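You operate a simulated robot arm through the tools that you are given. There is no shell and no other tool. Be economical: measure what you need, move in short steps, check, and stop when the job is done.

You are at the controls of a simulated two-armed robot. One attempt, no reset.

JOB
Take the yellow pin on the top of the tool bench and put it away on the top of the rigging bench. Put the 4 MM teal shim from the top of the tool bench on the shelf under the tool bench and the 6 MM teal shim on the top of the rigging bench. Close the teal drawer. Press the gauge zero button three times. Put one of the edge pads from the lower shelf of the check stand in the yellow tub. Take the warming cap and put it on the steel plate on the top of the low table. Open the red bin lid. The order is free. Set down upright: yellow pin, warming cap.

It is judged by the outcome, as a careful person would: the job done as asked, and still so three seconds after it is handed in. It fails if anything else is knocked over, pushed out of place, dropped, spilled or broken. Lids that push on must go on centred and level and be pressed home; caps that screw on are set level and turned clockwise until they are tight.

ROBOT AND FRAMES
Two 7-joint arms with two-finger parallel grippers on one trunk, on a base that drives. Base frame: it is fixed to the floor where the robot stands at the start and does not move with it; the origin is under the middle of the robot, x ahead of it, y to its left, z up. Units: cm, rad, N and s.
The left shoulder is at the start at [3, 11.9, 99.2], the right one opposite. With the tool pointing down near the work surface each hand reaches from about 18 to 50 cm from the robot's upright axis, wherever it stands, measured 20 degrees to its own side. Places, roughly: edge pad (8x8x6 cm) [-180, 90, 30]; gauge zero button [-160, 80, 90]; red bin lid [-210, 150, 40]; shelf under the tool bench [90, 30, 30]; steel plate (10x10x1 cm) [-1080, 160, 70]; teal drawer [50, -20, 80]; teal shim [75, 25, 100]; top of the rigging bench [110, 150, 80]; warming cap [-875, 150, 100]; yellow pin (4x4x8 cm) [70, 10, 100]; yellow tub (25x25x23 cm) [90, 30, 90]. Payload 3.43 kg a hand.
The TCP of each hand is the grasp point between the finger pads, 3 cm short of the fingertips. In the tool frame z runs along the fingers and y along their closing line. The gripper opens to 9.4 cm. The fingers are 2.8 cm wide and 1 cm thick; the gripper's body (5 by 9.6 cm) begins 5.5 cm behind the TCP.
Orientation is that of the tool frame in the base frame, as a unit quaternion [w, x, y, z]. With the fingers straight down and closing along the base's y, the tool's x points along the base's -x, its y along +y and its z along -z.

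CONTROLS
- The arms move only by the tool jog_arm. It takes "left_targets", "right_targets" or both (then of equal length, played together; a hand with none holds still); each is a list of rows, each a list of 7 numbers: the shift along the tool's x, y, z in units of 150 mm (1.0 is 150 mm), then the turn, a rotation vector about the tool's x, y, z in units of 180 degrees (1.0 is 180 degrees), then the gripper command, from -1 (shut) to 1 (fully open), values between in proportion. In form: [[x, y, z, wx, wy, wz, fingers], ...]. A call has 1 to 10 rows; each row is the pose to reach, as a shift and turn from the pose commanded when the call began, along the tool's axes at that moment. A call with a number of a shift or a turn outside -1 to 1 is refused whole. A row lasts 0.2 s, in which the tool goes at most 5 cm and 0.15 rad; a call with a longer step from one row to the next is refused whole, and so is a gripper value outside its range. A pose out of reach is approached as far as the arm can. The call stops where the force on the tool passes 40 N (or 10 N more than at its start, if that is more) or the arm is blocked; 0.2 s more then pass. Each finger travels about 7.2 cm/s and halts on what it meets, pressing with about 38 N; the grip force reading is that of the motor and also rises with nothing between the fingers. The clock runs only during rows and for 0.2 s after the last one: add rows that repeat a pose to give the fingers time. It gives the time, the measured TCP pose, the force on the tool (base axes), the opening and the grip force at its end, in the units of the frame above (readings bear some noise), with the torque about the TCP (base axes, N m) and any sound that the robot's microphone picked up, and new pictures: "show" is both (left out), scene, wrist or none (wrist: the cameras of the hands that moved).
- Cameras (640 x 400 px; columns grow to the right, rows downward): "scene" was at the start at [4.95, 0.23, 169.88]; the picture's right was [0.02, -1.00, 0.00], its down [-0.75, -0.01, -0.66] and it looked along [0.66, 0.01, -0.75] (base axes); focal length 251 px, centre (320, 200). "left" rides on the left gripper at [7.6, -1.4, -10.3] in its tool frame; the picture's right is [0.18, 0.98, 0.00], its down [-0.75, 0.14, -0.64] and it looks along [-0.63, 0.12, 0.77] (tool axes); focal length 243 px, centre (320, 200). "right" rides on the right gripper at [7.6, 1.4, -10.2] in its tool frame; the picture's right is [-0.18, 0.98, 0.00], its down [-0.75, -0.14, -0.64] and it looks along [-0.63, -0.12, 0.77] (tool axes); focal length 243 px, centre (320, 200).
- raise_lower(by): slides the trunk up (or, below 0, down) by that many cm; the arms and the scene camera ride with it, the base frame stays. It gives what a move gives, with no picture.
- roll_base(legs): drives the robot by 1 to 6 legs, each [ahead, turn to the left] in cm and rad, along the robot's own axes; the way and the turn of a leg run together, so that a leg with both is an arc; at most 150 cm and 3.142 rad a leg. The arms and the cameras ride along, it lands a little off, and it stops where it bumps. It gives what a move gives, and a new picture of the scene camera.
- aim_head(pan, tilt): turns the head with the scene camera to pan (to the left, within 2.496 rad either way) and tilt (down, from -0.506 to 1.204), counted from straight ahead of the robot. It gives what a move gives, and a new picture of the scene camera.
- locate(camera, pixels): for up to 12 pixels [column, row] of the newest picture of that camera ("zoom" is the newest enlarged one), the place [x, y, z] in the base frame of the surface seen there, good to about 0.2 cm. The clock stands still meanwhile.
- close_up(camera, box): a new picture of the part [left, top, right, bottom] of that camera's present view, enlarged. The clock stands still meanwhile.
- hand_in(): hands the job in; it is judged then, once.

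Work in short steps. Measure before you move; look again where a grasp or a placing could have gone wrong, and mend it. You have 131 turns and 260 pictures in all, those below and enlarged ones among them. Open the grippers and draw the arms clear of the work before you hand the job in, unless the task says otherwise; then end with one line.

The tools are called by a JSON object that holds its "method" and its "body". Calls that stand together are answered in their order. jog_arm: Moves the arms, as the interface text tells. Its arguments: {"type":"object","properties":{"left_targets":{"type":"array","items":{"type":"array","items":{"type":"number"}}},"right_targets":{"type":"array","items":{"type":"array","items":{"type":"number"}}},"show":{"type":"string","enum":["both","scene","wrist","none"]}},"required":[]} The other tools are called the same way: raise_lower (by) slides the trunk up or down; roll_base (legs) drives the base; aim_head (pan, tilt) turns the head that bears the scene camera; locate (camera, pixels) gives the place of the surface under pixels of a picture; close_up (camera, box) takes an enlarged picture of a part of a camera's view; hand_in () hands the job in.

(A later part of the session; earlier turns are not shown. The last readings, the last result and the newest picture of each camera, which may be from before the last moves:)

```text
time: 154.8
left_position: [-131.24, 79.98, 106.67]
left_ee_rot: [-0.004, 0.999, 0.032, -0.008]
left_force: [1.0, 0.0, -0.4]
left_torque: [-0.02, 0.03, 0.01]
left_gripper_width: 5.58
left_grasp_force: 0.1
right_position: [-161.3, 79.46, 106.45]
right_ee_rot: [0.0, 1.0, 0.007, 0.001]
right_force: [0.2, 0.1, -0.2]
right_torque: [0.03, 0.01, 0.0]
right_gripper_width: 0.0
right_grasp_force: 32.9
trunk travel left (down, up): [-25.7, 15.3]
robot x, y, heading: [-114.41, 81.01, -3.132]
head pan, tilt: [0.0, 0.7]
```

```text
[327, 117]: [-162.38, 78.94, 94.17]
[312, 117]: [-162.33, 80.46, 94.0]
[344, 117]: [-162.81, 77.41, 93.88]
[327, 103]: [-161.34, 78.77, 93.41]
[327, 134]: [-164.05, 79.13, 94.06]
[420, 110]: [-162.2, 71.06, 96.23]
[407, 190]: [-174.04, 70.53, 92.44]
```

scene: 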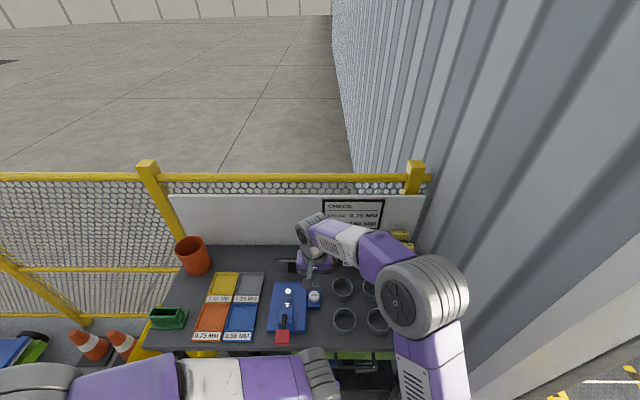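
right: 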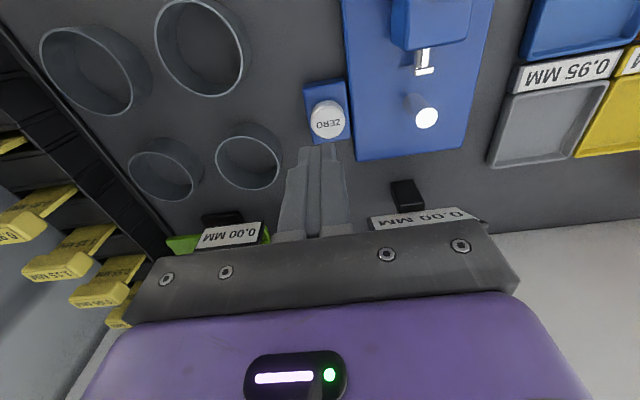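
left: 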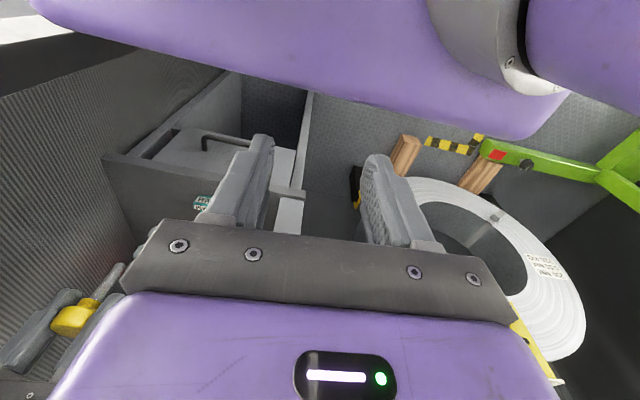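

Button centre ≈ [-162.6,78.9], top z 94. I descend and press the first time in fine steps, then come back up.

{"method": "jog_arm", "body": {"right_targets": [[-0.085, 0.035, 0.25, 0, 0, 0, -1], [-0.085, 0.035, 0.5, 0, 0, 0, -1], [-0.085, 0.035, 0.59, 0, 0, 0, -1], [-0.085, 0.035, 0.62, 0, 0, 0, -1], [-0.085, 0.035, 0.64, 0, 0, 0, -1], [-0.085, 0.035, 0.655, 0, 0, 0, -1], [-0.085, 0.035, 0.67, 0, 0, 0, -1]], "show": "wrist"}}

```text
time: 156.4
left_position: [-131.29, 79.84, 106.69]
left_ee_rot: [-0.005, 0.999, 0.032, -0.008]
left_force: [-0.3, 0.4, -0.2]
left_torque: [0.02, 0.0, -0.01]
left_gripper_width: 5.57
left_grasp_force: 0.1
right_position: [-162.76, 78.98, 96.47]
right_ee_rot: [0.0, 1.0, 0.008, 0.001]
right_force: [2.4, 1.2, 4.0]
right_torque: [0.01, -0.08, 0.0]
right_gripper_width: 0.0
right_grasp_force: 32.7
trunk travel left (down, up): [-25.7, 15.3]
robot x, y, heading: [-114.32, 81.09, -3.137]
head pan, tilt: [0.0, 0.7]
heard: click
```

right: 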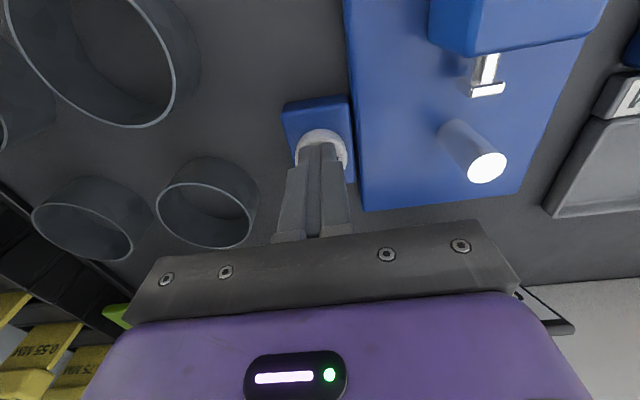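

A click was heard: press one. I lift 1.5 cm, wait, and press the second time.

{"method": "jog_arm", "body": {"right_targets": [[0, 0, -0.1, 0, 0, 0, -1], [0, 0, -0.1, 0, 0, 0, -1], [0, 0, -0.05, 0, 0, 0, -1], [0, 0, -0.02, 0, 0, 0, -1], [0, 0, 0.0, 0, 0, 0, -1]], "show": "none"}}

{"method": "jog_arm", "body": {"right_targets": [[0, 0, -0.1, 0, 0, 0, -1], [0, 0, -0.1, 0, 0, 0, -1]], "show": "none"}}

```text
time: 157.6
left_position: [-131.24, 79.92, 106.71]
left_ee_rot: [-0.004, 0.999, 0.031, -0.008]
left_force: [1.0, 0.2, -0.1]
left_torque: [0.0, -0.01, -0.01]
left_gripper_width: 5.53
left_grasp_force: 0.1
right_position: [-162.78, 79.01, 96.46]
right_ee_rot: [0.0, 1.0, 0.007, 0.001]
right_force: [1.1, 1.6, 6.6]
right_torque: [0.03, 0.03, -0.04]
right_gripper_width: 0.01
right_grasp_force: 33.5
trunk travel left (down, up): [-25.7, 15.3]
robot x, y, heading: [-114.29, 81.03, -3.137]
head pan, tilt: [0.0, 0.7]
heard: click
```

```text
time: 158.2
left_position: [-131.32, 79.9, 106.65]
left_ee_rot: [-0.004, 0.999, 0.032, -0.008]
left_force: [0.6, 0.8, -0.5]
left_torque: [-0.03, 0.0, 0.0]
left_gripper_width: 5.53
left_grasp_force: 0.1
right_position: [-162.93, 78.97, 97.8]
right_ee_rot: [-0.001, 1.0, 0.007, 0.001]
right_force: [-0.4, -0.2, 1.1]
right_torque: [-0.04, 0.01, 0.0]
right_gripper_width: 0.0
right_grasp_force: 32.8
trunk travel left (down, up): [-25.7, 15.3]
robot x, y, heading: [-114.61, 80.98, -3.138]
head pan, tilt: [0.0, 0.7]
```

Second click heard, no click on release. I press the third time and then rise clear.

{"method": "jog_arm", "body": {"right_targets": [[0, 0, 0.05, 0, 0, 0, -1], [0, 0, 0.08, 0, 0, 0, -1], [0, 0, 0.1, 0, 0, 0, -1]], "show": "none"}}

{"method": "jog_arm", "body": {"right_targets": [[0, 0, -0.15, 0, 0, 0, -1], [0, 0, -0.4, 0, 0, 0, -1], [0, 0, -0.7, 0, 0, 0, -1]], "show": "wrist"}}

```text
time: 159.0
left_position: [-131.39, 79.87, 106.78]
left_ee_rot: [-0.005, 0.999, 0.032, -0.008]
left_force: [-0.5, -0.8, -0.2]
left_torque: [0.01, 0.0, -0.04]
left_gripper_width: 5.58
left_grasp_force: 0.1
right_position: [-162.82, 78.96, 96.55]
right_ee_rot: [0.0, 1.0, 0.007, 0.0]
right_force: [0.0, -1.0, 2.7]
right_torque: [0.01, 0.0, -0.01]
right_gripper_width: 0.0
right_grasp_force: 32.9
trunk travel left (down, up): [-25.7, 15.3]
robot x, y, heading: [-114.46, 80.93, -3.137]
head pan, tilt: [0.0, 0.7]
heard: click
```

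```text
time: 159.8
left_position: [-131.3, 79.89, 106.67]
left_ee_rot: [-0.004, 0.999, 0.031, -0.009]
left_force: [0.0, 0.0, -0.6]
left_torque: [-0.01, 0.0, 0.0]
left_gripper_width: 5.55
left_grasp_force: 0.1
right_position: [-162.72, 79.08, 107.32]
right_ee_rot: [0.0, 1.0, 0.006, 0.002]
right_force: [0.0, -0.4, -0.5]
right_torque: [0.02, 0.01, -0.03]
right_gripper_width: 0.0
right_grasp_force: 33.0
trunk travel left (down, up): [-25.7, 15.3]
robot x, y, heading: [-114.55, 81.06, -3.134]
head pan, tilt: [0.0, 0.7]
```

right: 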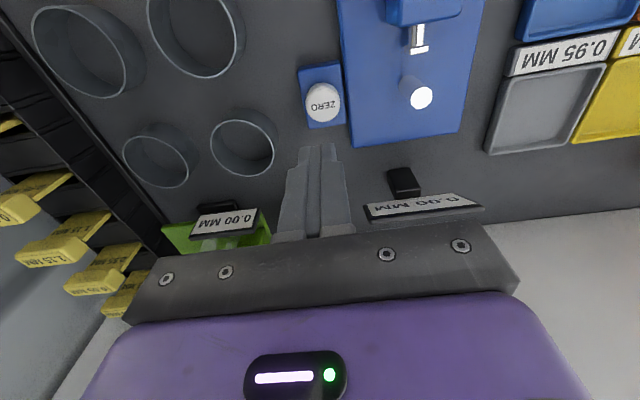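

Three clicks in all. Now the edge pad: I back off 27 cm and lower the trunk so the right hand can go under the table top.

{"method": "roll_base", "body": {"legs": [[-27, 0]]}}

{"method": "raise_lower", "body": {"by": -25.5}}

{"method": "jog_arm", "body": {"right_targets": [[0.05, -0.1, 0.2, 0, -0.045, 0, -0.5], [0.1, -0.2, 0.4, 0, -0.09, 0, 0.2], [0.1, -0.3, 0.6, 0, -0.135, 0, 0.8], [0.1, -0.4, 0.8, 0, -0.18, 0, 1], [0.1, -0.5, 1.0, 0, -0.22, 0, 1], [0.1, -0.55, 1.0, 0, -0.25, 0, 1]], "show": "both"}}

```text
time: 161.7
left_position: [-104.88, 80.2, 106.52]
left_ee_rot: [-0.005, 1.0, 0.026, -0.009]
left_force: [0.2, 0.4, -0.5]
left_torque: [-0.01, 0.02, -0.03]
left_gripper_width: 5.55
left_grasp_force: 0.0
right_position: [-136.4, 79.76, 107.36]
right_ee_rot: [0.0, 1.0, 0.001, 0.001]
right_force: [0.3, 0.4, -0.2]
right_torque: [0.02, 0.03, 0.0]
right_gripper_width: 0.0
right_grasp_force: 32.5
trunk travel left (down, up): [-25.7, 15.3]
robot x, y, heading: [-88.19, 81.34, 3.135]
head pan, tilt: [0.0, 0.7]
```

scene: 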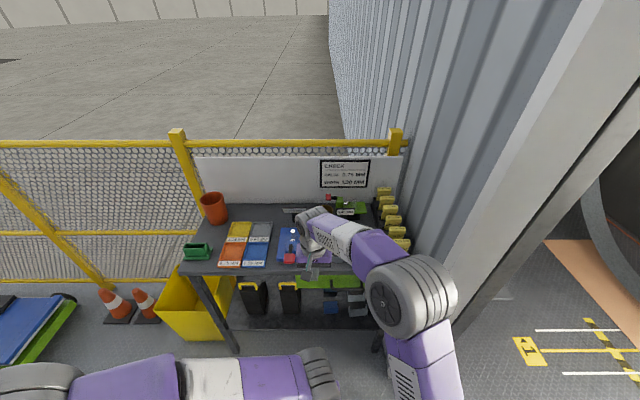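

```text
time: 164.3
left_position: [-104.83, 80.07, 81.24]
left_ee_rot: [-0.005, 1.0, 0.026, -0.009]
left_force: [0.1, -0.2, 1.1]
left_torque: [0.02, -0.01, -0.03]
left_gripper_width: 5.57
left_grasp_force: 0.1
right_position: [-136.42, 79.67, 81.82]
right_ee_rot: [0.0, 1.0, 0.002, 0.001]
right_force: [0.5, 0.2, 0.1]
right_torque: [0.0, 0.0, 0.03]
right_gripper_width: 0.0
right_grasp_force: 33.2
trunk travel left (down, up): [-0.2, 40.8]
robot x, y, heading: [-88.17, 80.91, 3.14]
head pan, tilt: [0.0, 0.7]
```

```text
time: 165.9
left_position: [-104.37, 77.99, 79.81]
left_ee_rot: [0.017, 0.999, 0.045, 0.012]
left_force: [0.0, -0.2, -0.3]
left_torque: [-0.03, 0.01, -0.02]
left_gripper_width: 5.53
left_grasp_force: 0.1
right_position: [-136.35, 88.1, 69.86]
right_ee_rot: [0.032, 0.914, -0.03, -0.402]
right_force: [-0.3, 0.4, 0.6]
right_torque: [0.0, 0.0, -0.01]
right_gripper_width: 9.41
right_grasp_force: 0.1
trunk travel left (down, up): [-0.2, 40.8]
robot x, y, heading: [-87.91, 81.02, 3.134]
head pan, tilt: [0.0, 0.7]
stopped in row 6 (right hand): the arm was blocked; the commanded pose is now the measured one
```

scene: 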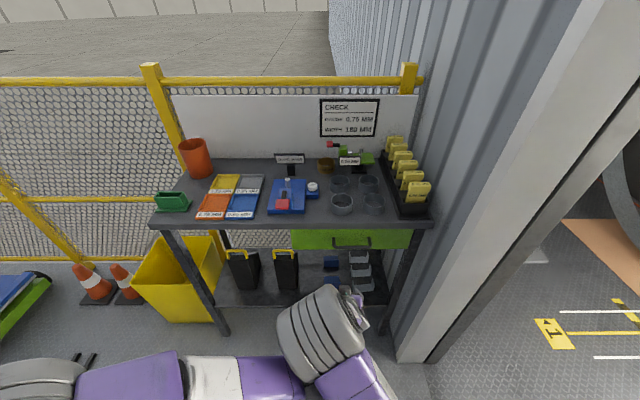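
right: 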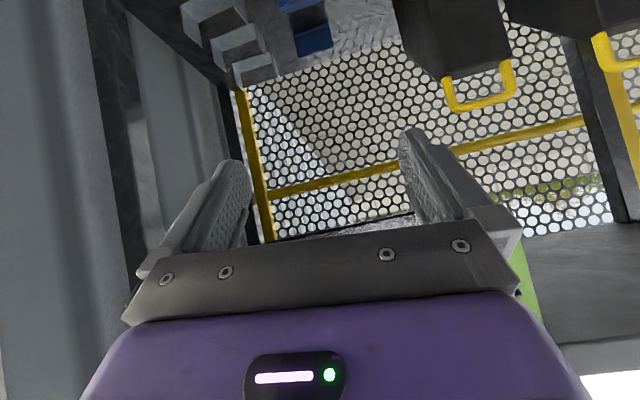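

The right elbow met the left hand held in the middle. I move the left hand out to its own side (-y).

{"method": "jog_arm", "body": {"left_targets": [[-0.05, 0.25, 0, 0, 0, 0, 0.18], [-0.1, 0.5, 0, 0, 0, 0, 0.18], [-0.2, 0.75, 0, 0, 0, 0, 0.18], [-0.3, 1.0, 0, 0, 0, 0, 0.18]], "show": "none"}}

{"method": "jog_arm", "body": {"left_targets": [[-0.1, 0.2, 0, 0, 0, 0, 0.18], [-0.3, 0.4, 0, 0, 0, 0, 0.18]], "right_targets": [[0, 0, 0, 0, 0, 0, 1], [0, 0, 0, 0, 0, 0, 1]], "show": "scene"}}

```text
time: 166.9
left_position: [-110.7, 62.86, 82.39]
left_ee_rot: [0.018, 0.999, 0.044, 0.013]
left_force: [0.6, 0.1, -0.4]
left_torque: [0.01, -0.02, -0.01]
left_gripper_width: 5.56
left_grasp_force: 0.0
left hand out of reach, approached as far as the arm can: row 1, 2, 3, 4
right_position: [-136.21, 87.88, 69.77]
right_ee_rot: [0.03, 0.915, -0.025, -0.401]
right_force: [0.0, 0.3, 1.2]
right_torque: [0.01, 0.0, 0.02]
right_gripper_width: 9.42
right_grasp_force: 0.0
trunk travel left (down, up): [-0.2, 40.8]
robot x, y, heading: [-88.44, 81.19, 3.136]
head pan, tilt: [0.0, 0.7]
```

```text
time: 167.5
left_position: [-114.77, 56.05, 82.92]
left_ee_rot: [0.02, 0.999, 0.044, 0.013]
left_force: [-0.3, 0.9, 1.4]
left_torque: [-0.01, -0.01, -0.05]
left_gripper_width: 5.56
left_grasp_force: 0.1
right_position: [-136.28, 87.92, 69.71]
right_ee_rot: [0.031, 0.915, -0.027, -0.401]
right_force: [0.3, -0.1, -0.6]
right_torque: [0.01, -0.04, 0.01]
right_gripper_width: 9.43
right_grasp_force: 0.1
trunk travel left (down, up): [-0.2, 40.8]
robot x, y, heading: [-88.3, 81.06, 3.135]
head pan, tilt: [0.0, 0.7]
```

scene: 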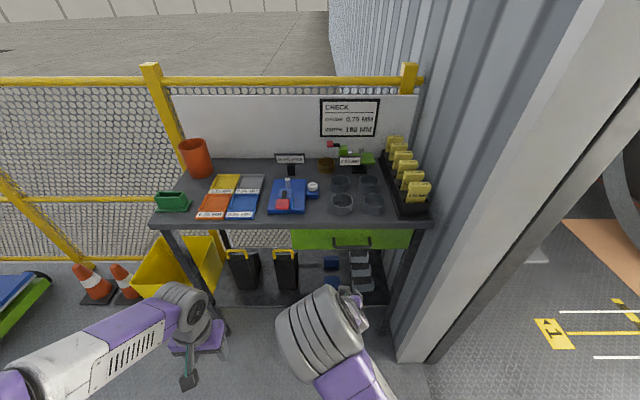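

Now the right arm is free. I level its roll and lower the hand in front of the stand toward z≈45.

{"method": "jog_arm", "body": {"right_targets": [[0.15, 0, 0.14, 0.005, 0, -0.012, 1], [0.3, 0, 0.28, 0.011, 0, -0.0237, 1], [0.45, 0, 0.42, 0.011, 0, -0.0237, 1], [0.6, 0, 0.557, 0.011, 0, -0.0237, 1]], "show": "none"}}

{"method": "jog_arm", "body": {"right_targets": [[0.15, 0, 0.14, 0, 0, 0, 1], [0.3, 0, 0.28, 0, 0, 0, 1], [0.45, 0, 0.42, 0, 0, 0, 1], [0.6, 0, 0.557, 0, 0, 0, 1]], "show": "both"}}

```text
time: 168.5
left_position: [-114.65, 56.15, 82.89]
left_ee_rot: [0.02, 0.999, 0.044, 0.013]
left_force: [0.2, 0.7, -0.8]
left_torque: [0.0, -0.02, 0.01]
left_gripper_width: 5.56
left_grasp_force: 0.0
right_position: [-136.42, 86.81, 57.56]
right_ee_rot: [-0.001, 0.916, 0.0, -0.402]
right_force: [1.1, 0.1, 0.2]
right_torque: [-0.02, -0.02, 0.02]
right_gripper_width: 9.4
right_grasp_force: 0.1
trunk travel left (down, up): [-0.2, 40.8]
robot x, y, heading: [-88.27, 81.03, 3.134]
head pan, tilt: [0.0, 0.7]
```

```text
time: 169.5
left_position: [-114.76, 56.07, 82.91]
left_ee_rot: [0.02, 0.999, 0.044, 0.013]
left_force: [0.3, -1.2, 0.2]
left_torque: [0.05, 0.01, -0.04]
left_gripper_width: 5.55
left_grasp_force: 0.1
right_position: [-136.54, 86.83, 45.18]
right_ee_rot: [-0.001, 0.916, 0.0, -0.402]
right_force: [0.0, -0.1, -0.7]
right_torque: [0.01, 0.0, -0.01]
right_gripper_width: 9.39
right_grasp_force: 0.0
trunk travel left (down, up): [-0.2, 40.8]
robot x, y, heading: [-88.18, 81.11, 3.137]
head pan, tilt: [0.0, 0.7]
```

scene: 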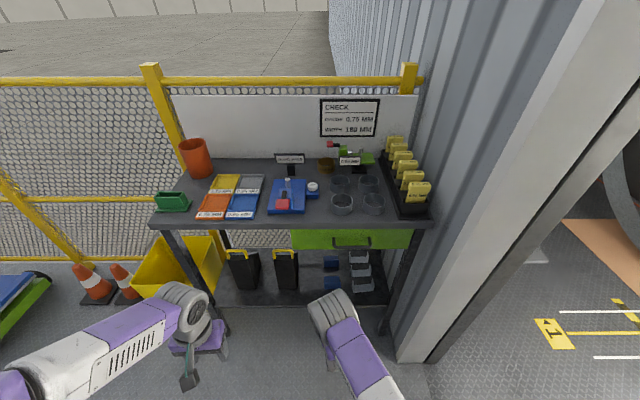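
right: 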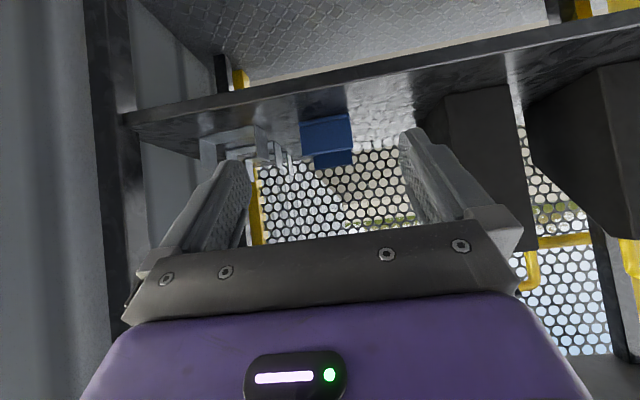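

The pad's flange is at (326,133) in the right view. I zoom and measure its edges.

{"method": "close_up", "body": {"camera": "right", "box": [262, 95, 390, 175]}}

{"method": "locate", "body": {"camera": "right", "pixels": [[303, 128], [326, 133], [349, 126], [310, 150], [326, 122], [345, 145], [330, 117], [300, 135], [265, 150], [435, 150]]}}

```text
5.00 times, centred on (326, 135) of right
```

zoom: 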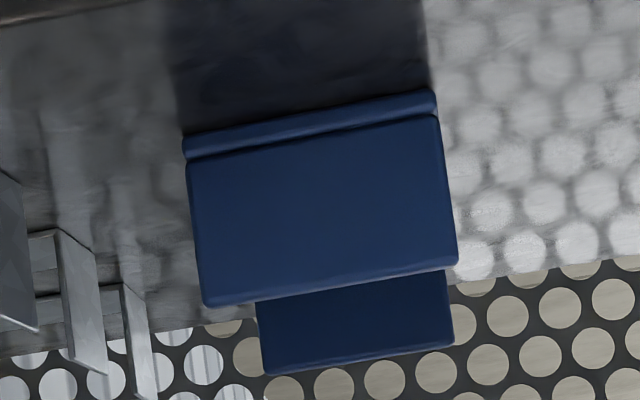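

```text
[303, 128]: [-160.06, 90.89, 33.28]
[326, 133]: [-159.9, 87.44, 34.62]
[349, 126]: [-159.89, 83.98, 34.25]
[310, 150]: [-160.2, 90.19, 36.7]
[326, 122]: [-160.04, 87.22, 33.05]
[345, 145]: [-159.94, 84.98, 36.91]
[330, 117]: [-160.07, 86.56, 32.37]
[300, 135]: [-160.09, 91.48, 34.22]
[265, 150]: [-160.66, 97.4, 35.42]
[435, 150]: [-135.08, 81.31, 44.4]
```

Flange front face x=-160.0, y 83.5–91.5 (centre 87.5), z 32–38. I drive 22 cm ahead with the hand above that height.

{"method": "roll_base", "body": {"legs": [[22, 0]]}}

{"method": "jog_arm", "body": {"right_targets": [[0, -0.04, 0, 0, 0, 0, 1]], "show": "wrist"}}

```text
time: 171.1
left_position: [-135.17, 56.29, 83.02]
left_ee_rot: [0.02, 0.999, 0.042, 0.012]
left_force: [0.9, 0.2, 0.3]
left_torque: [-0.03, -0.01, 0.0]
left_gripper_width: 5.55
left_grasp_force: 0.0
right_position: [-155.87, 86.91, 44.78]
right_ee_rot: [0.0, 0.919, 0.003, -0.393]
right_force: [-0.7, 0.1, 0.1]
right_torque: [0.04, 0.0, 0.02]
right_gripper_width: 9.4
right_grasp_force: 0.1
trunk travel left (down, up): [-0.2, 40.8]
robot x, y, heading: [-108.31, 81.56, 3.13]
head pan, tilt: [0.0, 0.7]
stopped in leg 1: the robot was blocked; the commanded pose is now the measured one
```

scene: 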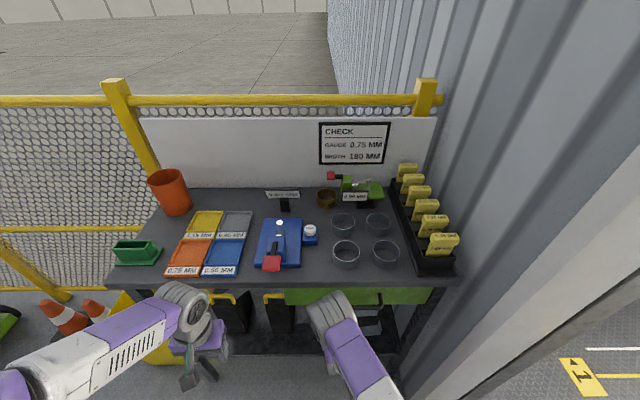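

```text
time: 171.5
left_position: [-135.09, 55.84, 82.9]
left_ee_rot: [0.017, 0.999, 0.042, 0.011]
left_force: [0.0, -0.2, -0.1]
left_torque: [0.0, 0.02, 0.0]
left_gripper_width: 5.54
left_grasp_force: 0.1
right_position: [-155.68, 86.72, 44.9]
right_ee_rot: [0.0, 0.919, 0.008, -0.394]
right_force: [-0.6, 1.0, 0.1]
right_torque: [-0.01, -0.03, 0.02]
right_gripper_width: 9.42
right_grasp_force: 0.1
trunk travel left (down, up): [-0.2, 40.8]
robot x, y, heading: [-108.5, 81.17, 3.137]
head pan, tilt: [0.0, 0.7]
```

right: 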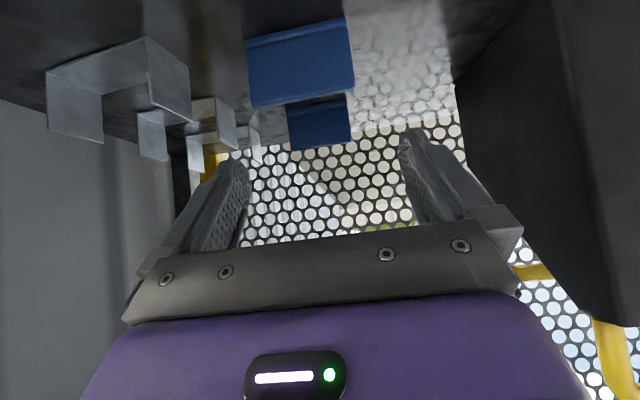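

Blocked at x=-108.3 by something; I check that the stand hasn't moved and where the forearm lies relative to the table edge.

{"method": "locate", "body": {"camera": "scene", "pixels": [[311, 229], [280, 284], [335, 310], [320, 300], [345, 330], [370, 300], [365, 380], [200, 300], [215, 340], [215, 285]]}}

{"method": "close_up", "body": {"camera": "scene", "box": [130, 270, 450, 400]}}

```text
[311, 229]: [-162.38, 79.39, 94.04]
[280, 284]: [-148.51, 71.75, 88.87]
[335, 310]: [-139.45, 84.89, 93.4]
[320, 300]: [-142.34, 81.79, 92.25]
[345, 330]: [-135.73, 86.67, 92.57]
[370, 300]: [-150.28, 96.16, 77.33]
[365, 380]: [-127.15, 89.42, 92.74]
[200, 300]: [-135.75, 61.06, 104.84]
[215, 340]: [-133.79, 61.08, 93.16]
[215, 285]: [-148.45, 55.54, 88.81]
```

```text
2.00 times, centred on (290, 335) of scene
```

zoom: 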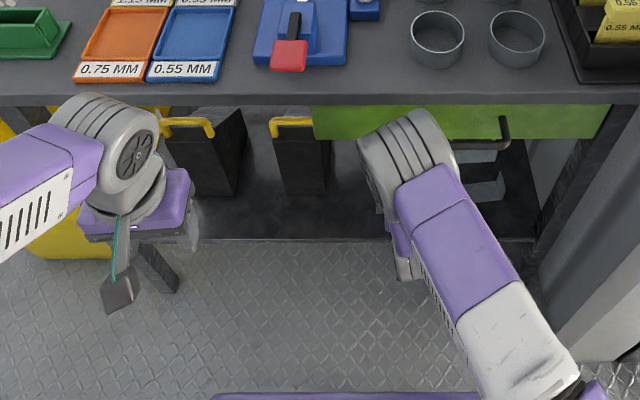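

The arm's elbow was ahead and high, meeting the table edge; the stand itself hasn't moved. I back up 12 cm so the arm straightens, and flatten the hand's pitch to about 60°.

{"method": "roll_base", "body": {"legs": [[-13, 0]]}}

{"method": "jog_arm", "body": {"right_targets": [[-0.1, -0.01, 0.1, 0.001, -0.02, 0.002, 1], [-0.2, -0.03, 0.2, 0.002, -0.05, 0.0047, 1], [-0.38, -0.05, 0.4, 0.002, -0.078, 0.0047, 1]], "show": "both"}}

```text
time: 172.8
left_position: [-122.72, 56.36, 83.0]
left_ee_rot: [0.019, 0.999, 0.04, 0.013]
left_force: [-1.1, -1.2, -0.3]
left_torque: [-0.01, 0.04, -0.01]
left_gripper_width: 5.54
left_grasp_force: 0.0
right_position: [-143.39, 87.57, 44.75]
right_ee_rot: [-0.001, 0.92, 0.002, -0.393]
right_force: [0.5, -0.5, -0.1]
right_torque: [-0.01, -0.02, 0.03]
right_gripper_width: 9.42
right_grasp_force: 0.1
trunk travel left (down, up): [-0.2, 40.8]
robot x, y, heading: [-95.97, 81.14, 3.132]
head pan, tilt: [0.0, 0.7]
```

scene: 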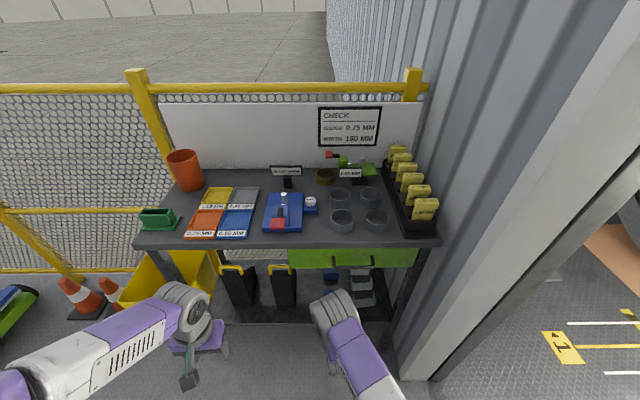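

```text
time: 173.6
left_position: [-122.78, 56.16, 82.96]
left_ee_rot: [0.021, 0.999, 0.04, 0.013]
left_force: [0.3, -0.6, -0.1]
left_torque: [0.02, -0.01, 0.02]
left_gripper_width: 5.55
left_grasp_force: 0.0
right_position: [-151.48, 88.58, 44.75]
right_ee_rot: [-0.001, 0.864, -0.007, -0.503]
right_force: [0.0, -0.1, 0.4]
right_torque: [0.02, 0.01, -0.02]
right_gripper_width: 9.42
right_grasp_force: 0.1
trunk travel left (down, up): [-0.2, 40.8]
robot x, y, heading: [-95.99, 81.09, 3.129]
head pan, tilt: [0.0, 0.7]
```

scene: 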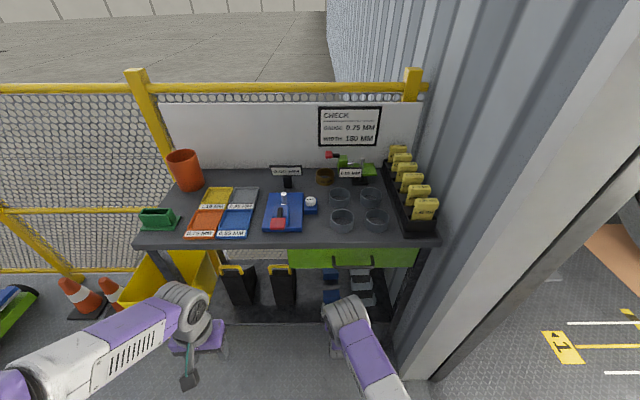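
right: 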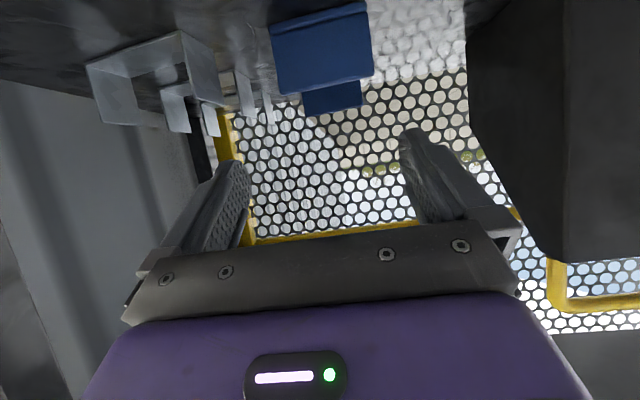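

I correct y by -1.1 cm and go half-way down along the approach to check alignment.

{"method": "jog_arm", "body": {"right_targets": [[0.05, 0.04, 0.2, 0, 0, 0, 1], [0.11, 0.075, 0.4, 0, 0, 0, 1], [0.13, 0.075, 0.45, 0, 0, 0, 1]], "show": "wrist"}}

{"method": "locate", "body": {"camera": "right", "pixels": [[300, 60], [320, 60], [350, 60], [280, 70], [360, 40]]}}

```text
time: 174.4
left_position: [-122.73, 56.31, 82.85]
left_ee_rot: [0.02, 0.999, 0.04, 0.013]
left_force: [-0.4, -0.1, 0.1]
left_torque: [0.0, 0.01, -0.03]
left_gripper_width: 5.53
left_grasp_force: 0.1
right_position: [-156.27, 87.37, 39.56]
right_ee_rot: [-0.002, 0.865, -0.007, -0.503]
right_force: [0.4, 0.2, 0.1]
right_torque: [-0.01, 0.0, 0.01]
right_gripper_width: 9.4
right_grasp_force: 0.0
trunk travel left (down, up): [-0.2, 40.8]
robot x, y, heading: [-95.86, 81.14, 3.128]
head pan, tilt: [0.0, 0.7]
```

right: 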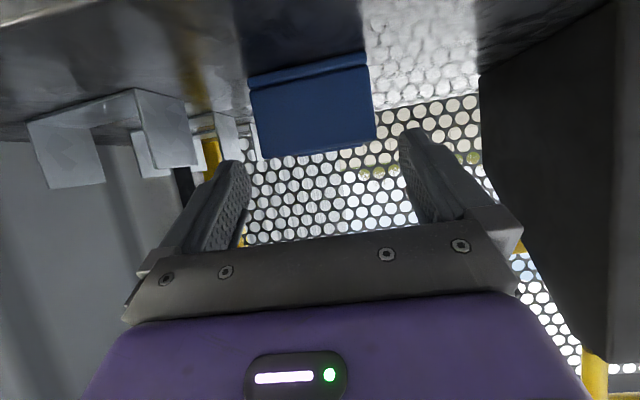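

```text
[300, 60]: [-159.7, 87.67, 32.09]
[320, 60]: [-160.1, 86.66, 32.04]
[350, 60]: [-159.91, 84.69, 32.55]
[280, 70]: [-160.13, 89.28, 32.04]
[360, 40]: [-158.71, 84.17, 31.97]
```

I check the flange's edges from this closer view.

{"method": "locate", "body": {"camera": "right", "pixels": [[254, 100], [258, 130], [262, 150], [371, 90], [373, 110], [375, 132], [315, 110]]}}

```text
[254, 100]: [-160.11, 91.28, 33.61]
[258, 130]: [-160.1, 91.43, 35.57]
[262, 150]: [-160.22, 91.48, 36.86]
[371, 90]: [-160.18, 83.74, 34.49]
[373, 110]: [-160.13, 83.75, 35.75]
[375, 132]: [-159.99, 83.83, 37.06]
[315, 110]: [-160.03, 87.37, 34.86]
```

Centre is y≈87.6. I go on to straddle the flange and close.

{"method": "jog_arm", "body": {"right_targets": [[0.03, -0.013, 0.15, 0, 0, 0, 1], [0.06, -0.013, 0.28, 0, 0, 0, 1], [0.073, -0.013, 0.351, 0, 0, 0, 1], [0.073, -0.013, 0.351, 0, 0, 0, 0.6], [0.073, -0.013, 0.351, 0, 0, 0, 0], [0.073, -0.013, 0.351, 0, 0, 0, -1]], "show": "wrist"}}

```text
time: 175.8
left_position: [-122.65, 56.26, 82.93]
left_ee_rot: [0.02, 0.999, 0.039, 0.014]
left_force: [-0.3, -0.5, -0.1]
left_torque: [0.01, -0.01, 0.03]
left_gripper_width: 5.57
left_grasp_force: 0.1
right_position: [-159.71, 87.56, 36.88]
right_ee_rot: [-0.001, 0.864, -0.006, -0.504]
right_force: [-2.9, 0.2, 6.2]
right_torque: [0.26, 0.36, 0.09]
right_gripper_width: 7.91
right_grasp_force: 37.6
right hand out of reach, approached as far as the arm can: row 3, 4, 5, 6
trunk travel left (down, up): [-0.2, 40.8]
robot x, y, heading: [-95.97, 81.33, 3.127]
head pan, tilt: [0.0, 0.7]
```

right: 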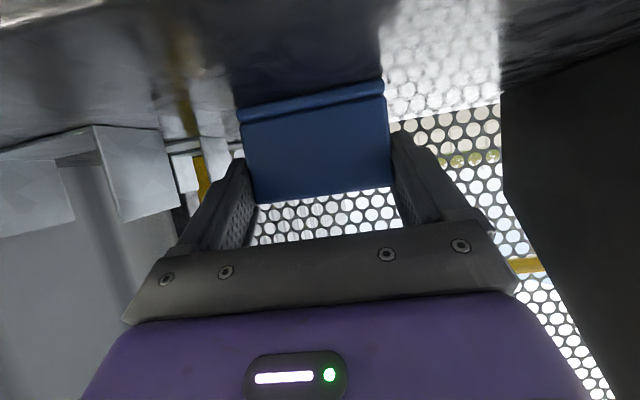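

Gripped at 7.9 cm. I lift it 6 cm straight up and check.

{"method": "jog_arm", "body": {"right_targets": [[-0.06, 0, -0.034, 0, 0, 0, -1], [-0.17, 0, -0.1, 0, 0, 0, -1], [-0.35, 0, -0.2, 0, 0, 0, -1]], "show": "both"}}

```text
time: 176.6
left_position: [-122.81, 56.46, 82.91]
left_ee_rot: [0.02, 0.999, 0.04, 0.013]
left_force: [0.1, -1.3, -0.2]
left_torque: [-0.01, -0.02, 0.0]
left_gripper_width: 5.57
left_grasp_force: 0.0
right_position: [-159.67, 87.71, 43.04]
right_ee_rot: [-0.002, 0.865, -0.007, -0.502]
right_force: [0.5, -0.3, -0.4]
right_torque: [-0.02, -0.03, -0.03]
right_gripper_width: 7.91
right_grasp_force: 38.1
trunk travel left (down, up): [-0.2, 40.8]
robot x, y, heading: [-95.68, 81.25, 3.127]
head pan, tilt: [0.0, 0.7]
```

scene: 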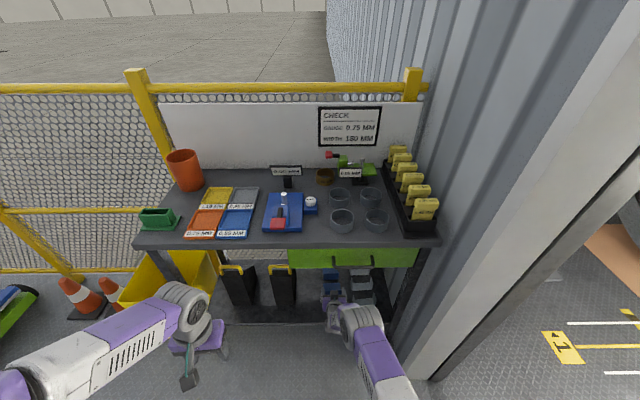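
right: 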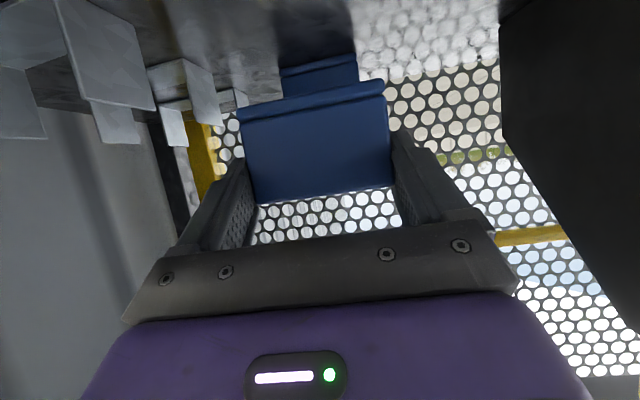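

The pad is held clear. I back off 45 cm, raise the trunk, turn round and drive toward (0,35) in front of the tool bench.

{"method": "roll_base", "body": {"legs": [[-45, 0]]}}

{"method": "raise_lower", "body": {"by": 36}}

{"method": "roll_base", "body": {"legs": [[0, 2.43], [60, 0], [0, 0.726]]}}

```text
time: 179.4
left_position: [-77.05, 55.79, 82.94]
left_ee_rot: [0.021, 0.999, 0.04, 0.014]
left_force: [-0.4, 0.2, 0.7]
left_torque: [0.0, -0.02, -0.02]
left_gripper_width: 5.55
left_grasp_force: 0.0
right_position: [-114.11, 87.13, 43.11]
right_ee_rot: [-0.002, 0.865, -0.006, -0.503]
right_force: [-0.1, 0.6, -0.4]
right_torque: [0.01, -0.04, 0.04]
right_gripper_width: 7.91
right_grasp_force: 38.1
trunk travel left (down, up): [-0.2, 40.8]
robot x, y, heading: [-50.39, 80.66, 3.13]
head pan, tilt: [0.0, 0.7]
```

scene: 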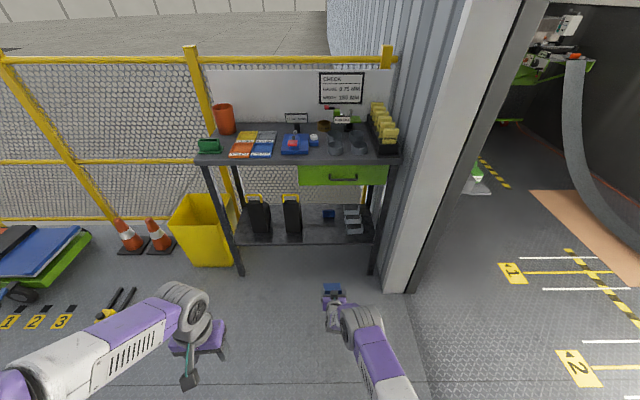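

```text
time: 182.9
left_position: [-77.18, 55.72, 118.9]
left_ee_rot: [0.021, 0.999, 0.041, 0.013]
left_force: [0.1, -0.1, -0.3]
left_torque: [0.02, -0.01, -0.02]
left_gripper_width: 5.54
left_grasp_force: 0.0
right_position: [-114.23, 87.03, 79.01]
right_ee_rot: [-0.001, 0.865, -0.006, -0.502]
right_force: [-0.2, 0.4, -0.2]
right_torque: [0.0, -0.02, -0.01]
right_gripper_width: 7.92
right_grasp_force: 38.0
trunk travel left (down, up): [-36.2, 4.8]
robot x, y, heading: [-50.26, 80.82, 3.133]
head pan, tilt: [0.0, 0.7]
```

```text
time: 193.8
left_position: [20.59, 62.09, 119.02]
left_ee_rot: [-0.013, -0.02, 1.0, 0.019]
left_force: [1.4, -0.2, -1.4]
left_torque: [0.01, 0.03, 0.0]
left_gripper_width: 5.54
left_grasp_force: 0.0
right_position: [56.32, 29.31, 79.12]
right_ee_rot: [0.502, 0.023, 0.864, -0.011]
right_force: [-0.1, 0.9, -0.9]
right_torque: [-0.01, 0.0, -0.01]
right_gripper_width: 7.93
right_grasp_force: 38.2
trunk travel left (down, up): [-36.2, 4.8]
robot x, y, heading: [-7.05, 38.32, -0.049]
head pan, tilt: [0.0, 0.7]
```

scene: 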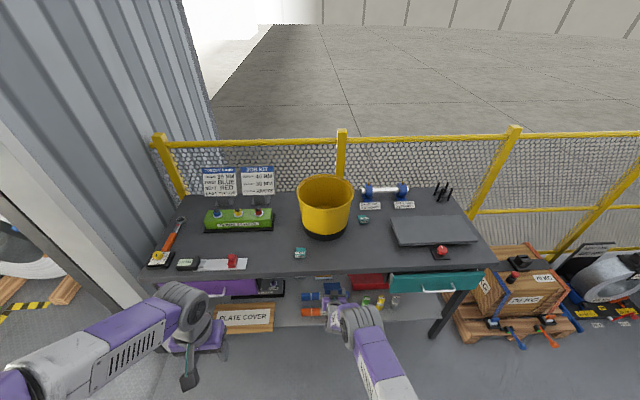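

The hand with the pad is at bench-edge height, so I back up 25 cm first and measure the tub and drawer.

{"method": "roll_base", "body": {"legs": [[-25, 0.049]]}}

{"method": "close_up", "body": {"camera": "scene", "box": [280, 120, 440, 220]}}

{"method": "locate", "body": {"camera": "zoom", "pixels": [[160, 160], [260, 140], [60, 150], [160, 130], [160, 250], [160, 190], [160, 220], [200, 240]]}}

```text
time: 195.6
left_position: [-5.64, 64.13, 118.92]
left_ee_rot: [-0.013, -0.046, 0.999, 0.02]
left_force: [0.5, 0.4, 0.1]
left_torque: [0.0, 0.0, -0.05]
left_gripper_width: 5.52
left_grasp_force: 0.1
right_position: [31.94, 33.09, 79.15]
right_ee_rot: [0.502, 0.001, 0.865, 0.002]
right_force: [0.1, 0.1, -1.0]
right_torque: [-0.03, 0.03, 0.01]
right_gripper_width: 7.91
right_grasp_force: 38.3
trunk travel left (down, up): [-36.2, 4.8]
robot x, y, heading: [-32.06, 39.24, -0.0]
head pan, tilt: [0.0, 0.7]
```

scene: 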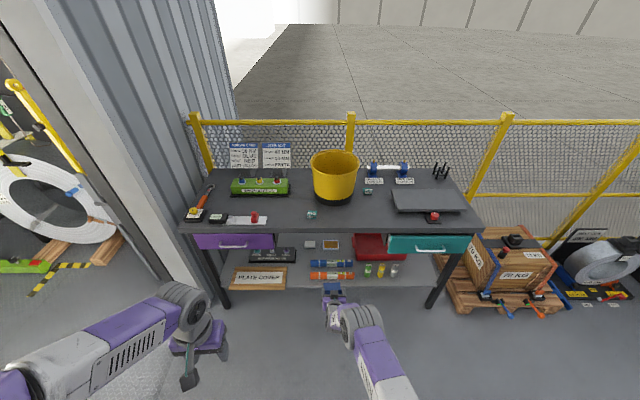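

```text
4.00 times, centred on (360, 170) of scene
```

zoom: 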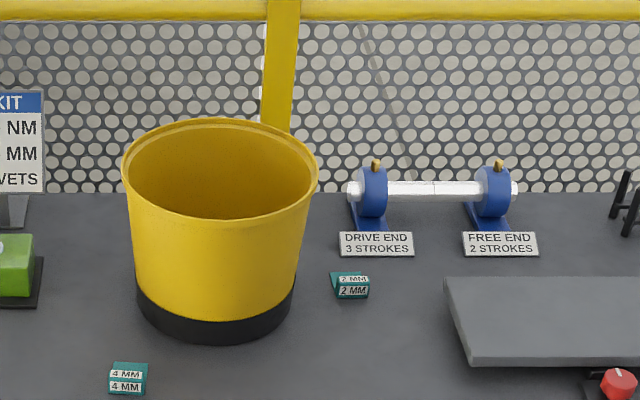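

```text
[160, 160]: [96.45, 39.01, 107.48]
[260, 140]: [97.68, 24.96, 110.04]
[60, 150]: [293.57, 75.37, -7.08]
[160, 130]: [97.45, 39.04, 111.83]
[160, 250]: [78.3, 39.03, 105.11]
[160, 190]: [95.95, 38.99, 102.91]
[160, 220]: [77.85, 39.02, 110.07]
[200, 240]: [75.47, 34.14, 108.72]
```

Tub rim z≈113, x≈75.5–100, centre ≈[88,31]. I also check the teal drawer's present face.

{"method": "close_up", "body": {"camera": "scene", "box": [370, 200, 498, 280]}}

{"method": "locate", "body": {"camera": "scene", "pixels": [[405, 243], [455, 243], [430, 251], [430, 234], [430, 229], [235, 240], [468, 228]]}}

```text
5.00 times, centred on (434, 240) of scene
```

zoom: 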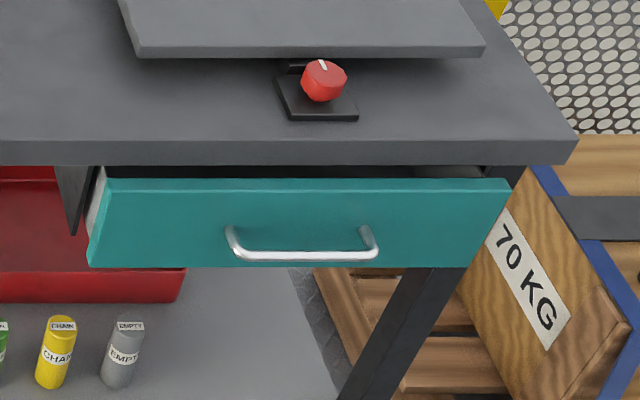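

```text
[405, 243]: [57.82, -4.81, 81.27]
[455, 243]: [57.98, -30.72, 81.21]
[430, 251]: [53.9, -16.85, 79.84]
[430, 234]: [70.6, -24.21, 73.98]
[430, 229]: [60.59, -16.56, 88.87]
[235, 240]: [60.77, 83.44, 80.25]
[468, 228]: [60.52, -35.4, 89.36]
```

The teal drawer face is now at x≈58 (about 3 cm open; handle bar at z≈79.8). First the pad: I raise the hand and steepen its pitch to ~35°.

{"method": "raise_lower", "body": {"by": 4.7}}

{"method": "jog_arm", "body": {"right_targets": [[-0.2, 0, -0.12, 0, 0.03, 0, -1], [-0.4, 0, -0.23, 0, 0.06, 0, -1], [-0.6, 0, -0.34, 0, 0.09, 0, -1], [-0.8, 0, -0.46, 0, 0.12, 0, -1], [-0.98, 0, -0.56, 0, 0.14, 0, -1]], "show": "none"}}

{"method": "jog_arm", "body": {"right_targets": [[-0.18, 0.02, -0.25, 0, 0, 0, -1], [-0.36, 0, -0.5, 0, 0, 0, -1], [-0.54, 0, -0.75, 0, 0, 0, -1], [-0.7, 0, -1.0, 0, 0, 0, -1]], "show": "both"}}

```text
time: 196.5
left_position: [-5.58, 64.24, 123.56]
left_ee_rot: [-0.013, -0.046, 0.999, 0.02]
left_force: [-0.2, 0.3, 0.1]
left_torque: [0.03, -0.02, 0.03]
left_gripper_width: 5.57
left_grasp_force: 0.0
right_position: [31.94, 33.33, 83.75]
right_ee_rot: [0.502, 0.001, 0.865, 0.002]
right_force: [0.4, 0.5, 0.0]
right_torque: [-0.01, 0.01, -0.01]
right_gripper_width: 7.89
right_grasp_force: 38.2
trunk travel left (down, up): [-40.9, 0.1]
robot x, y, heading: [-31.85, 39.02, -0.003]
head pan, tilt: [0.0, 0.7]
```

```text
time: 197.7
left_position: [-5.63, 64.21, 123.68]
left_ee_rot: [-0.013, -0.047, 0.999, 0.02]
left_force: [-0.8, -0.1, 0.1]
left_torque: [-0.01, 0.0, -0.04]
left_gripper_width: 5.55
left_grasp_force: 0.0
right_position: [31.92, 33.12, 101.09]
right_ee_rot: [0.302, 0.001, 0.953, 0.002]
right_force: [0.5, -0.8, -0.5]
right_torque: [0.05, 0.0, -0.02]
right_gripper_width: 7.89
right_grasp_force: 37.9
trunk travel left (down, up): [-40.9, 0.1]
robot x, y, heading: [-32.24, 38.85, 0.001]
head pan, tilt: [0.0, 0.7]
```

```text
time: 198.7
left_position: [-5.61, 64.06, 123.66]
left_ee_rot: [-0.013, -0.045, 0.999, 0.02]
left_force: [-0.6, 0.1, -0.2]
left_torque: [-0.05, -0.02, 0.02]
left_gripper_width: 5.54
left_grasp_force: 0.1
right_position: [31.72, 33.29, 119.22]
right_ee_rot: [0.301, 0.001, 0.954, 0.002]
right_force: [0.1, 0.5, -0.3]
right_torque: [0.0, 0.02, -0.03]
right_gripper_width: 7.89
right_grasp_force: 38.2
trunk travel left (down, up): [-40.9, 0.1]
robot x, y, heading: [-31.64, 39.0, -0.003]
head pan, tilt: [0.0, 0.7]
```

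scene: 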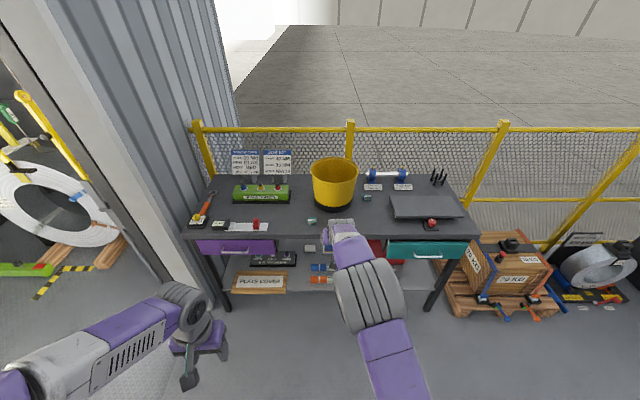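
right: 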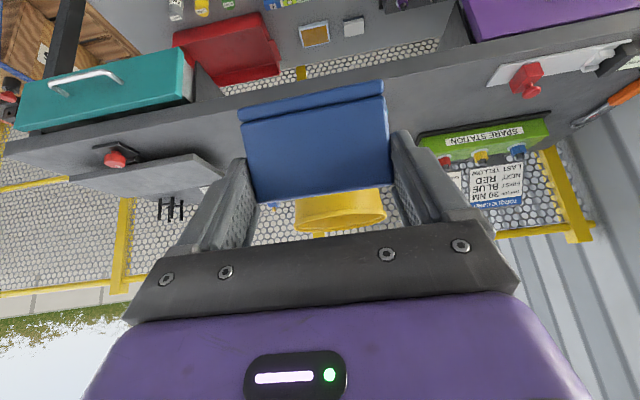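

The arm reaches 63 cm ahead now, good. I raise the hand 6 cm more to clear the rim, then drive 54 cm forward.

{"method": "jog_arm", "body": {"right_targets": [[-0.12, -0.07, -0.17, 0, 0, 0, -1], [-0.24, -0.13, -0.33, 0, 0, 0, -1]], "show": "none"}}

{"method": "roll_base", "body": {"legs": [[54, 0]]}}

{"method": "close_up", "body": {"camera": "right", "box": [0, 0, 640, 400]}}

```text
time: 199.3
left_position: [-5.56, 64.05, 123.61]
left_ee_rot: [-0.014, -0.046, 0.999, 0.021]
left_force: [0.0, -0.4, -1.0]
left_torque: [0.01, 0.05, 0.01]
left_gripper_width: 5.55
left_grasp_force: 0.1
right_position: [31.72, 31.53, 125.34]
right_ee_rot: [0.301, 0.002, 0.953, 0.001]
right_force: [-0.2, -0.5, -0.3]
right_torque: [-0.01, -0.02, 0.0]
right_gripper_width: 7.89
right_grasp_force: 37.8
trunk travel left (down, up): [-40.9, 0.1]
robot x, y, heading: [-32.11, 39.02, -0.001]
head pan, tilt: [0.0, 0.7]
```

```text
time: 202.4
left_position: [47.94, 64.71, 123.53]
left_ee_rot: [-0.012, -0.051, 0.998, 0.02]
left_force: [-0.5, -0.4, 0.0]
left_torque: [0.01, -0.02, -0.01]
left_gripper_width: 5.56
left_grasp_force: 0.1
right_position: [85.48, 32.35, 125.21]
right_ee_rot: [0.302, -0.004, 0.953, 0.004]
right_force: [0.6, 0.2, -0.3]
right_torque: [-0.01, 0.0, 0.03]
right_gripper_width: 7.9
right_grasp_force: 38.0
trunk travel left (down, up): [-40.9, 0.1]
robot x, y, heading: [21.47, 39.12, 0.004]
head pan, tilt: [0.0, 0.7]
```

scene: 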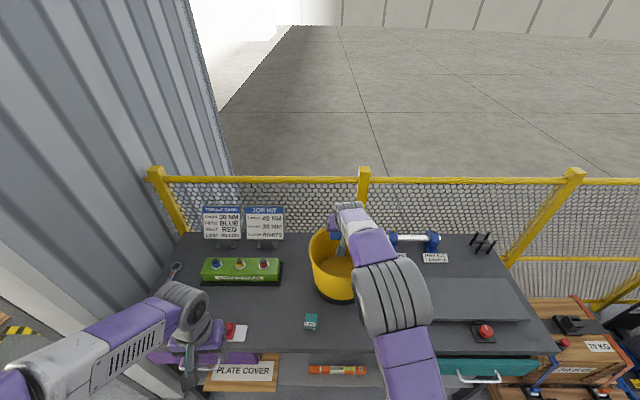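

```text
1.00 times, centred on (320, 200) of right (not enlarged: the box is as wide or as high as the picture)
```

zoom: 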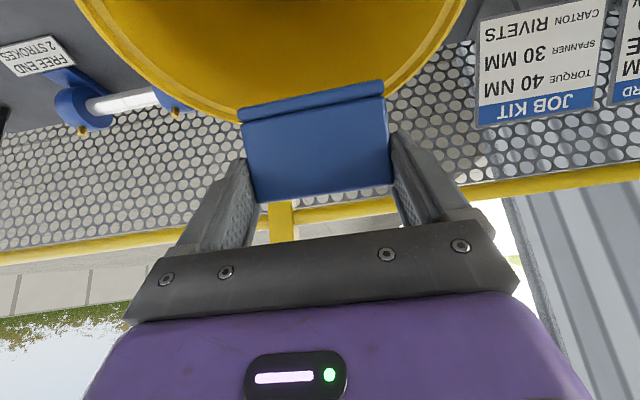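

I measure rim points from the hand's view to centre the pad.

{"method": "locate", "body": {"camera": "zoom", "pixels": [[85, 10], [120, 60], [180, 100], [230, 118], [400, 85], [440, 45], [460, 10], [250, 50], [350, 40], [300, 10]]}}

{"method": "locate", "body": {"camera": "scene", "pixels": [[312, 255], [320, 272], [340, 285], [335, 262], [318, 235], [330, 230], [345, 268]]}}

```text
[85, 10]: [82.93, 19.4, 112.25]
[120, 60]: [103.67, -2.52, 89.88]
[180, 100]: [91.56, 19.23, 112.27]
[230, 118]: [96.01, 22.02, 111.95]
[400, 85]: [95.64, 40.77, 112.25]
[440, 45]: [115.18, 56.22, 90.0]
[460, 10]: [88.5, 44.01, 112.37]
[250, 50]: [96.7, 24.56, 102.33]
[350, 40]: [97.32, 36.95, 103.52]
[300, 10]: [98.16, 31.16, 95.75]
```

```text
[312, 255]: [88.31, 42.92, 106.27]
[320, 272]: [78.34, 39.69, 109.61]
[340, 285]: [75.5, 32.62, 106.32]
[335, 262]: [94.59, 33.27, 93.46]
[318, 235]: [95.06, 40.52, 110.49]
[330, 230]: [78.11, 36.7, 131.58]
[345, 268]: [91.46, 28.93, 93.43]
```

Tub centre ≈[87.3,31.3], floor z≈93.4. I steepen the hand to ~10° off vertical, pull back 5 cm, then drive on 8 cm so the pad hangs over the tub's middle.

{"method": "jog_arm", "body": {"right_targets": [[0.08, -0.02, -0.05, 0, 0.035, 0, -1], [0.16, -0.04, -0.1, 0, 0.07, 0, -1], [0.24, -0.06, -0.16, 0, 0.105, 0, -1], [0.3, -0.067, -0.21, 0, 0.139, 0, -1]], "show": "none"}}

{"method": "roll_base", "body": {"legs": [[8, 0]]}}

{"method": "close_up", "body": {"camera": "right", "box": [0, 0, 640, 400]}}

```text
time: 203.4
left_position: [47.84, 64.64, 123.54]
left_ee_rot: [-0.014, -0.051, 0.998, 0.02]
left_force: [-0.3, 0.0, -0.2]
left_torque: [-0.01, 0.03, -0.01]
left_gripper_width: 5.56
left_grasp_force: 0.0
right_position: [80.03, 31.26, 125.33]
right_ee_rot: [0.087, -0.004, 0.996, 0.002]
right_force: [-1.2, 0.1, -1.0]
right_torque: [0.01, 0.03, 0.0]
right_gripper_width: 7.92
right_grasp_force: 38.0
trunk travel left (down, up): [-40.9, 0.1]
robot x, y, heading: [21.58, 39.26, 0.007]
head pan, tilt: [0.0, 0.7]
```

```text
time: 204.5
left_position: [55.85, 64.76, 123.67]
left_ee_rot: [-0.014, -0.051, 0.998, 0.021]
left_force: [0.6, 0.6, 0.6]
left_torque: [0.02, 0.0, 0.03]
left_gripper_width: 5.54
left_grasp_force: 0.1
right_position: [88.05, 31.61, 125.25]
right_ee_rot: [0.088, -0.005, 0.996, 0.002]
right_force: [-0.3, 0.9, 0.3]
right_torque: [-0.02, 0.0, 0.03]
right_gripper_width: 7.94
right_grasp_force: 37.6
trunk travel left (down, up): [-40.9, 0.1]
robot x, y, heading: [29.55, 39.59, 0.01]
head pan, tilt: [0.0, 0.7]
```

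scene: 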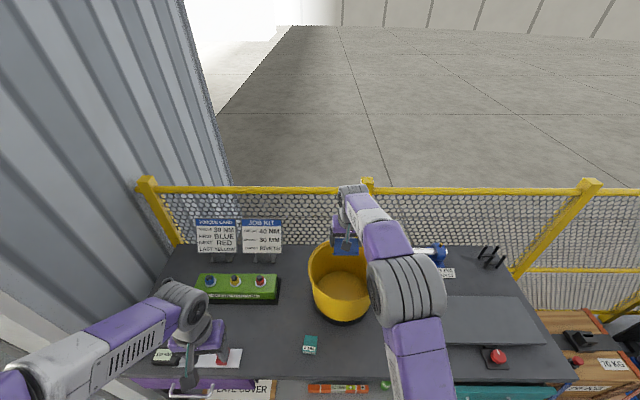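

```text
1.00 times, centred on (320, 200) of right (not enlarged: the box is as wide or as high as the picture)
```

zoom: 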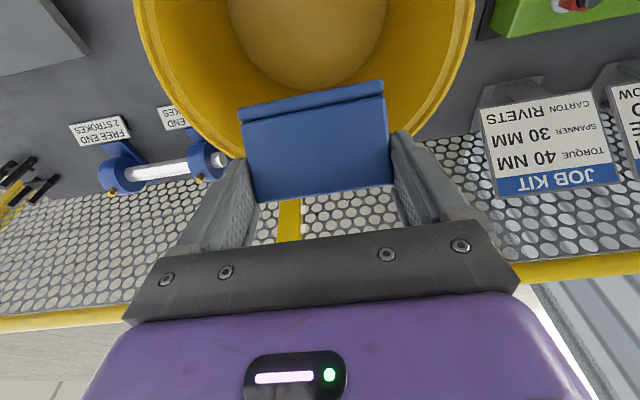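

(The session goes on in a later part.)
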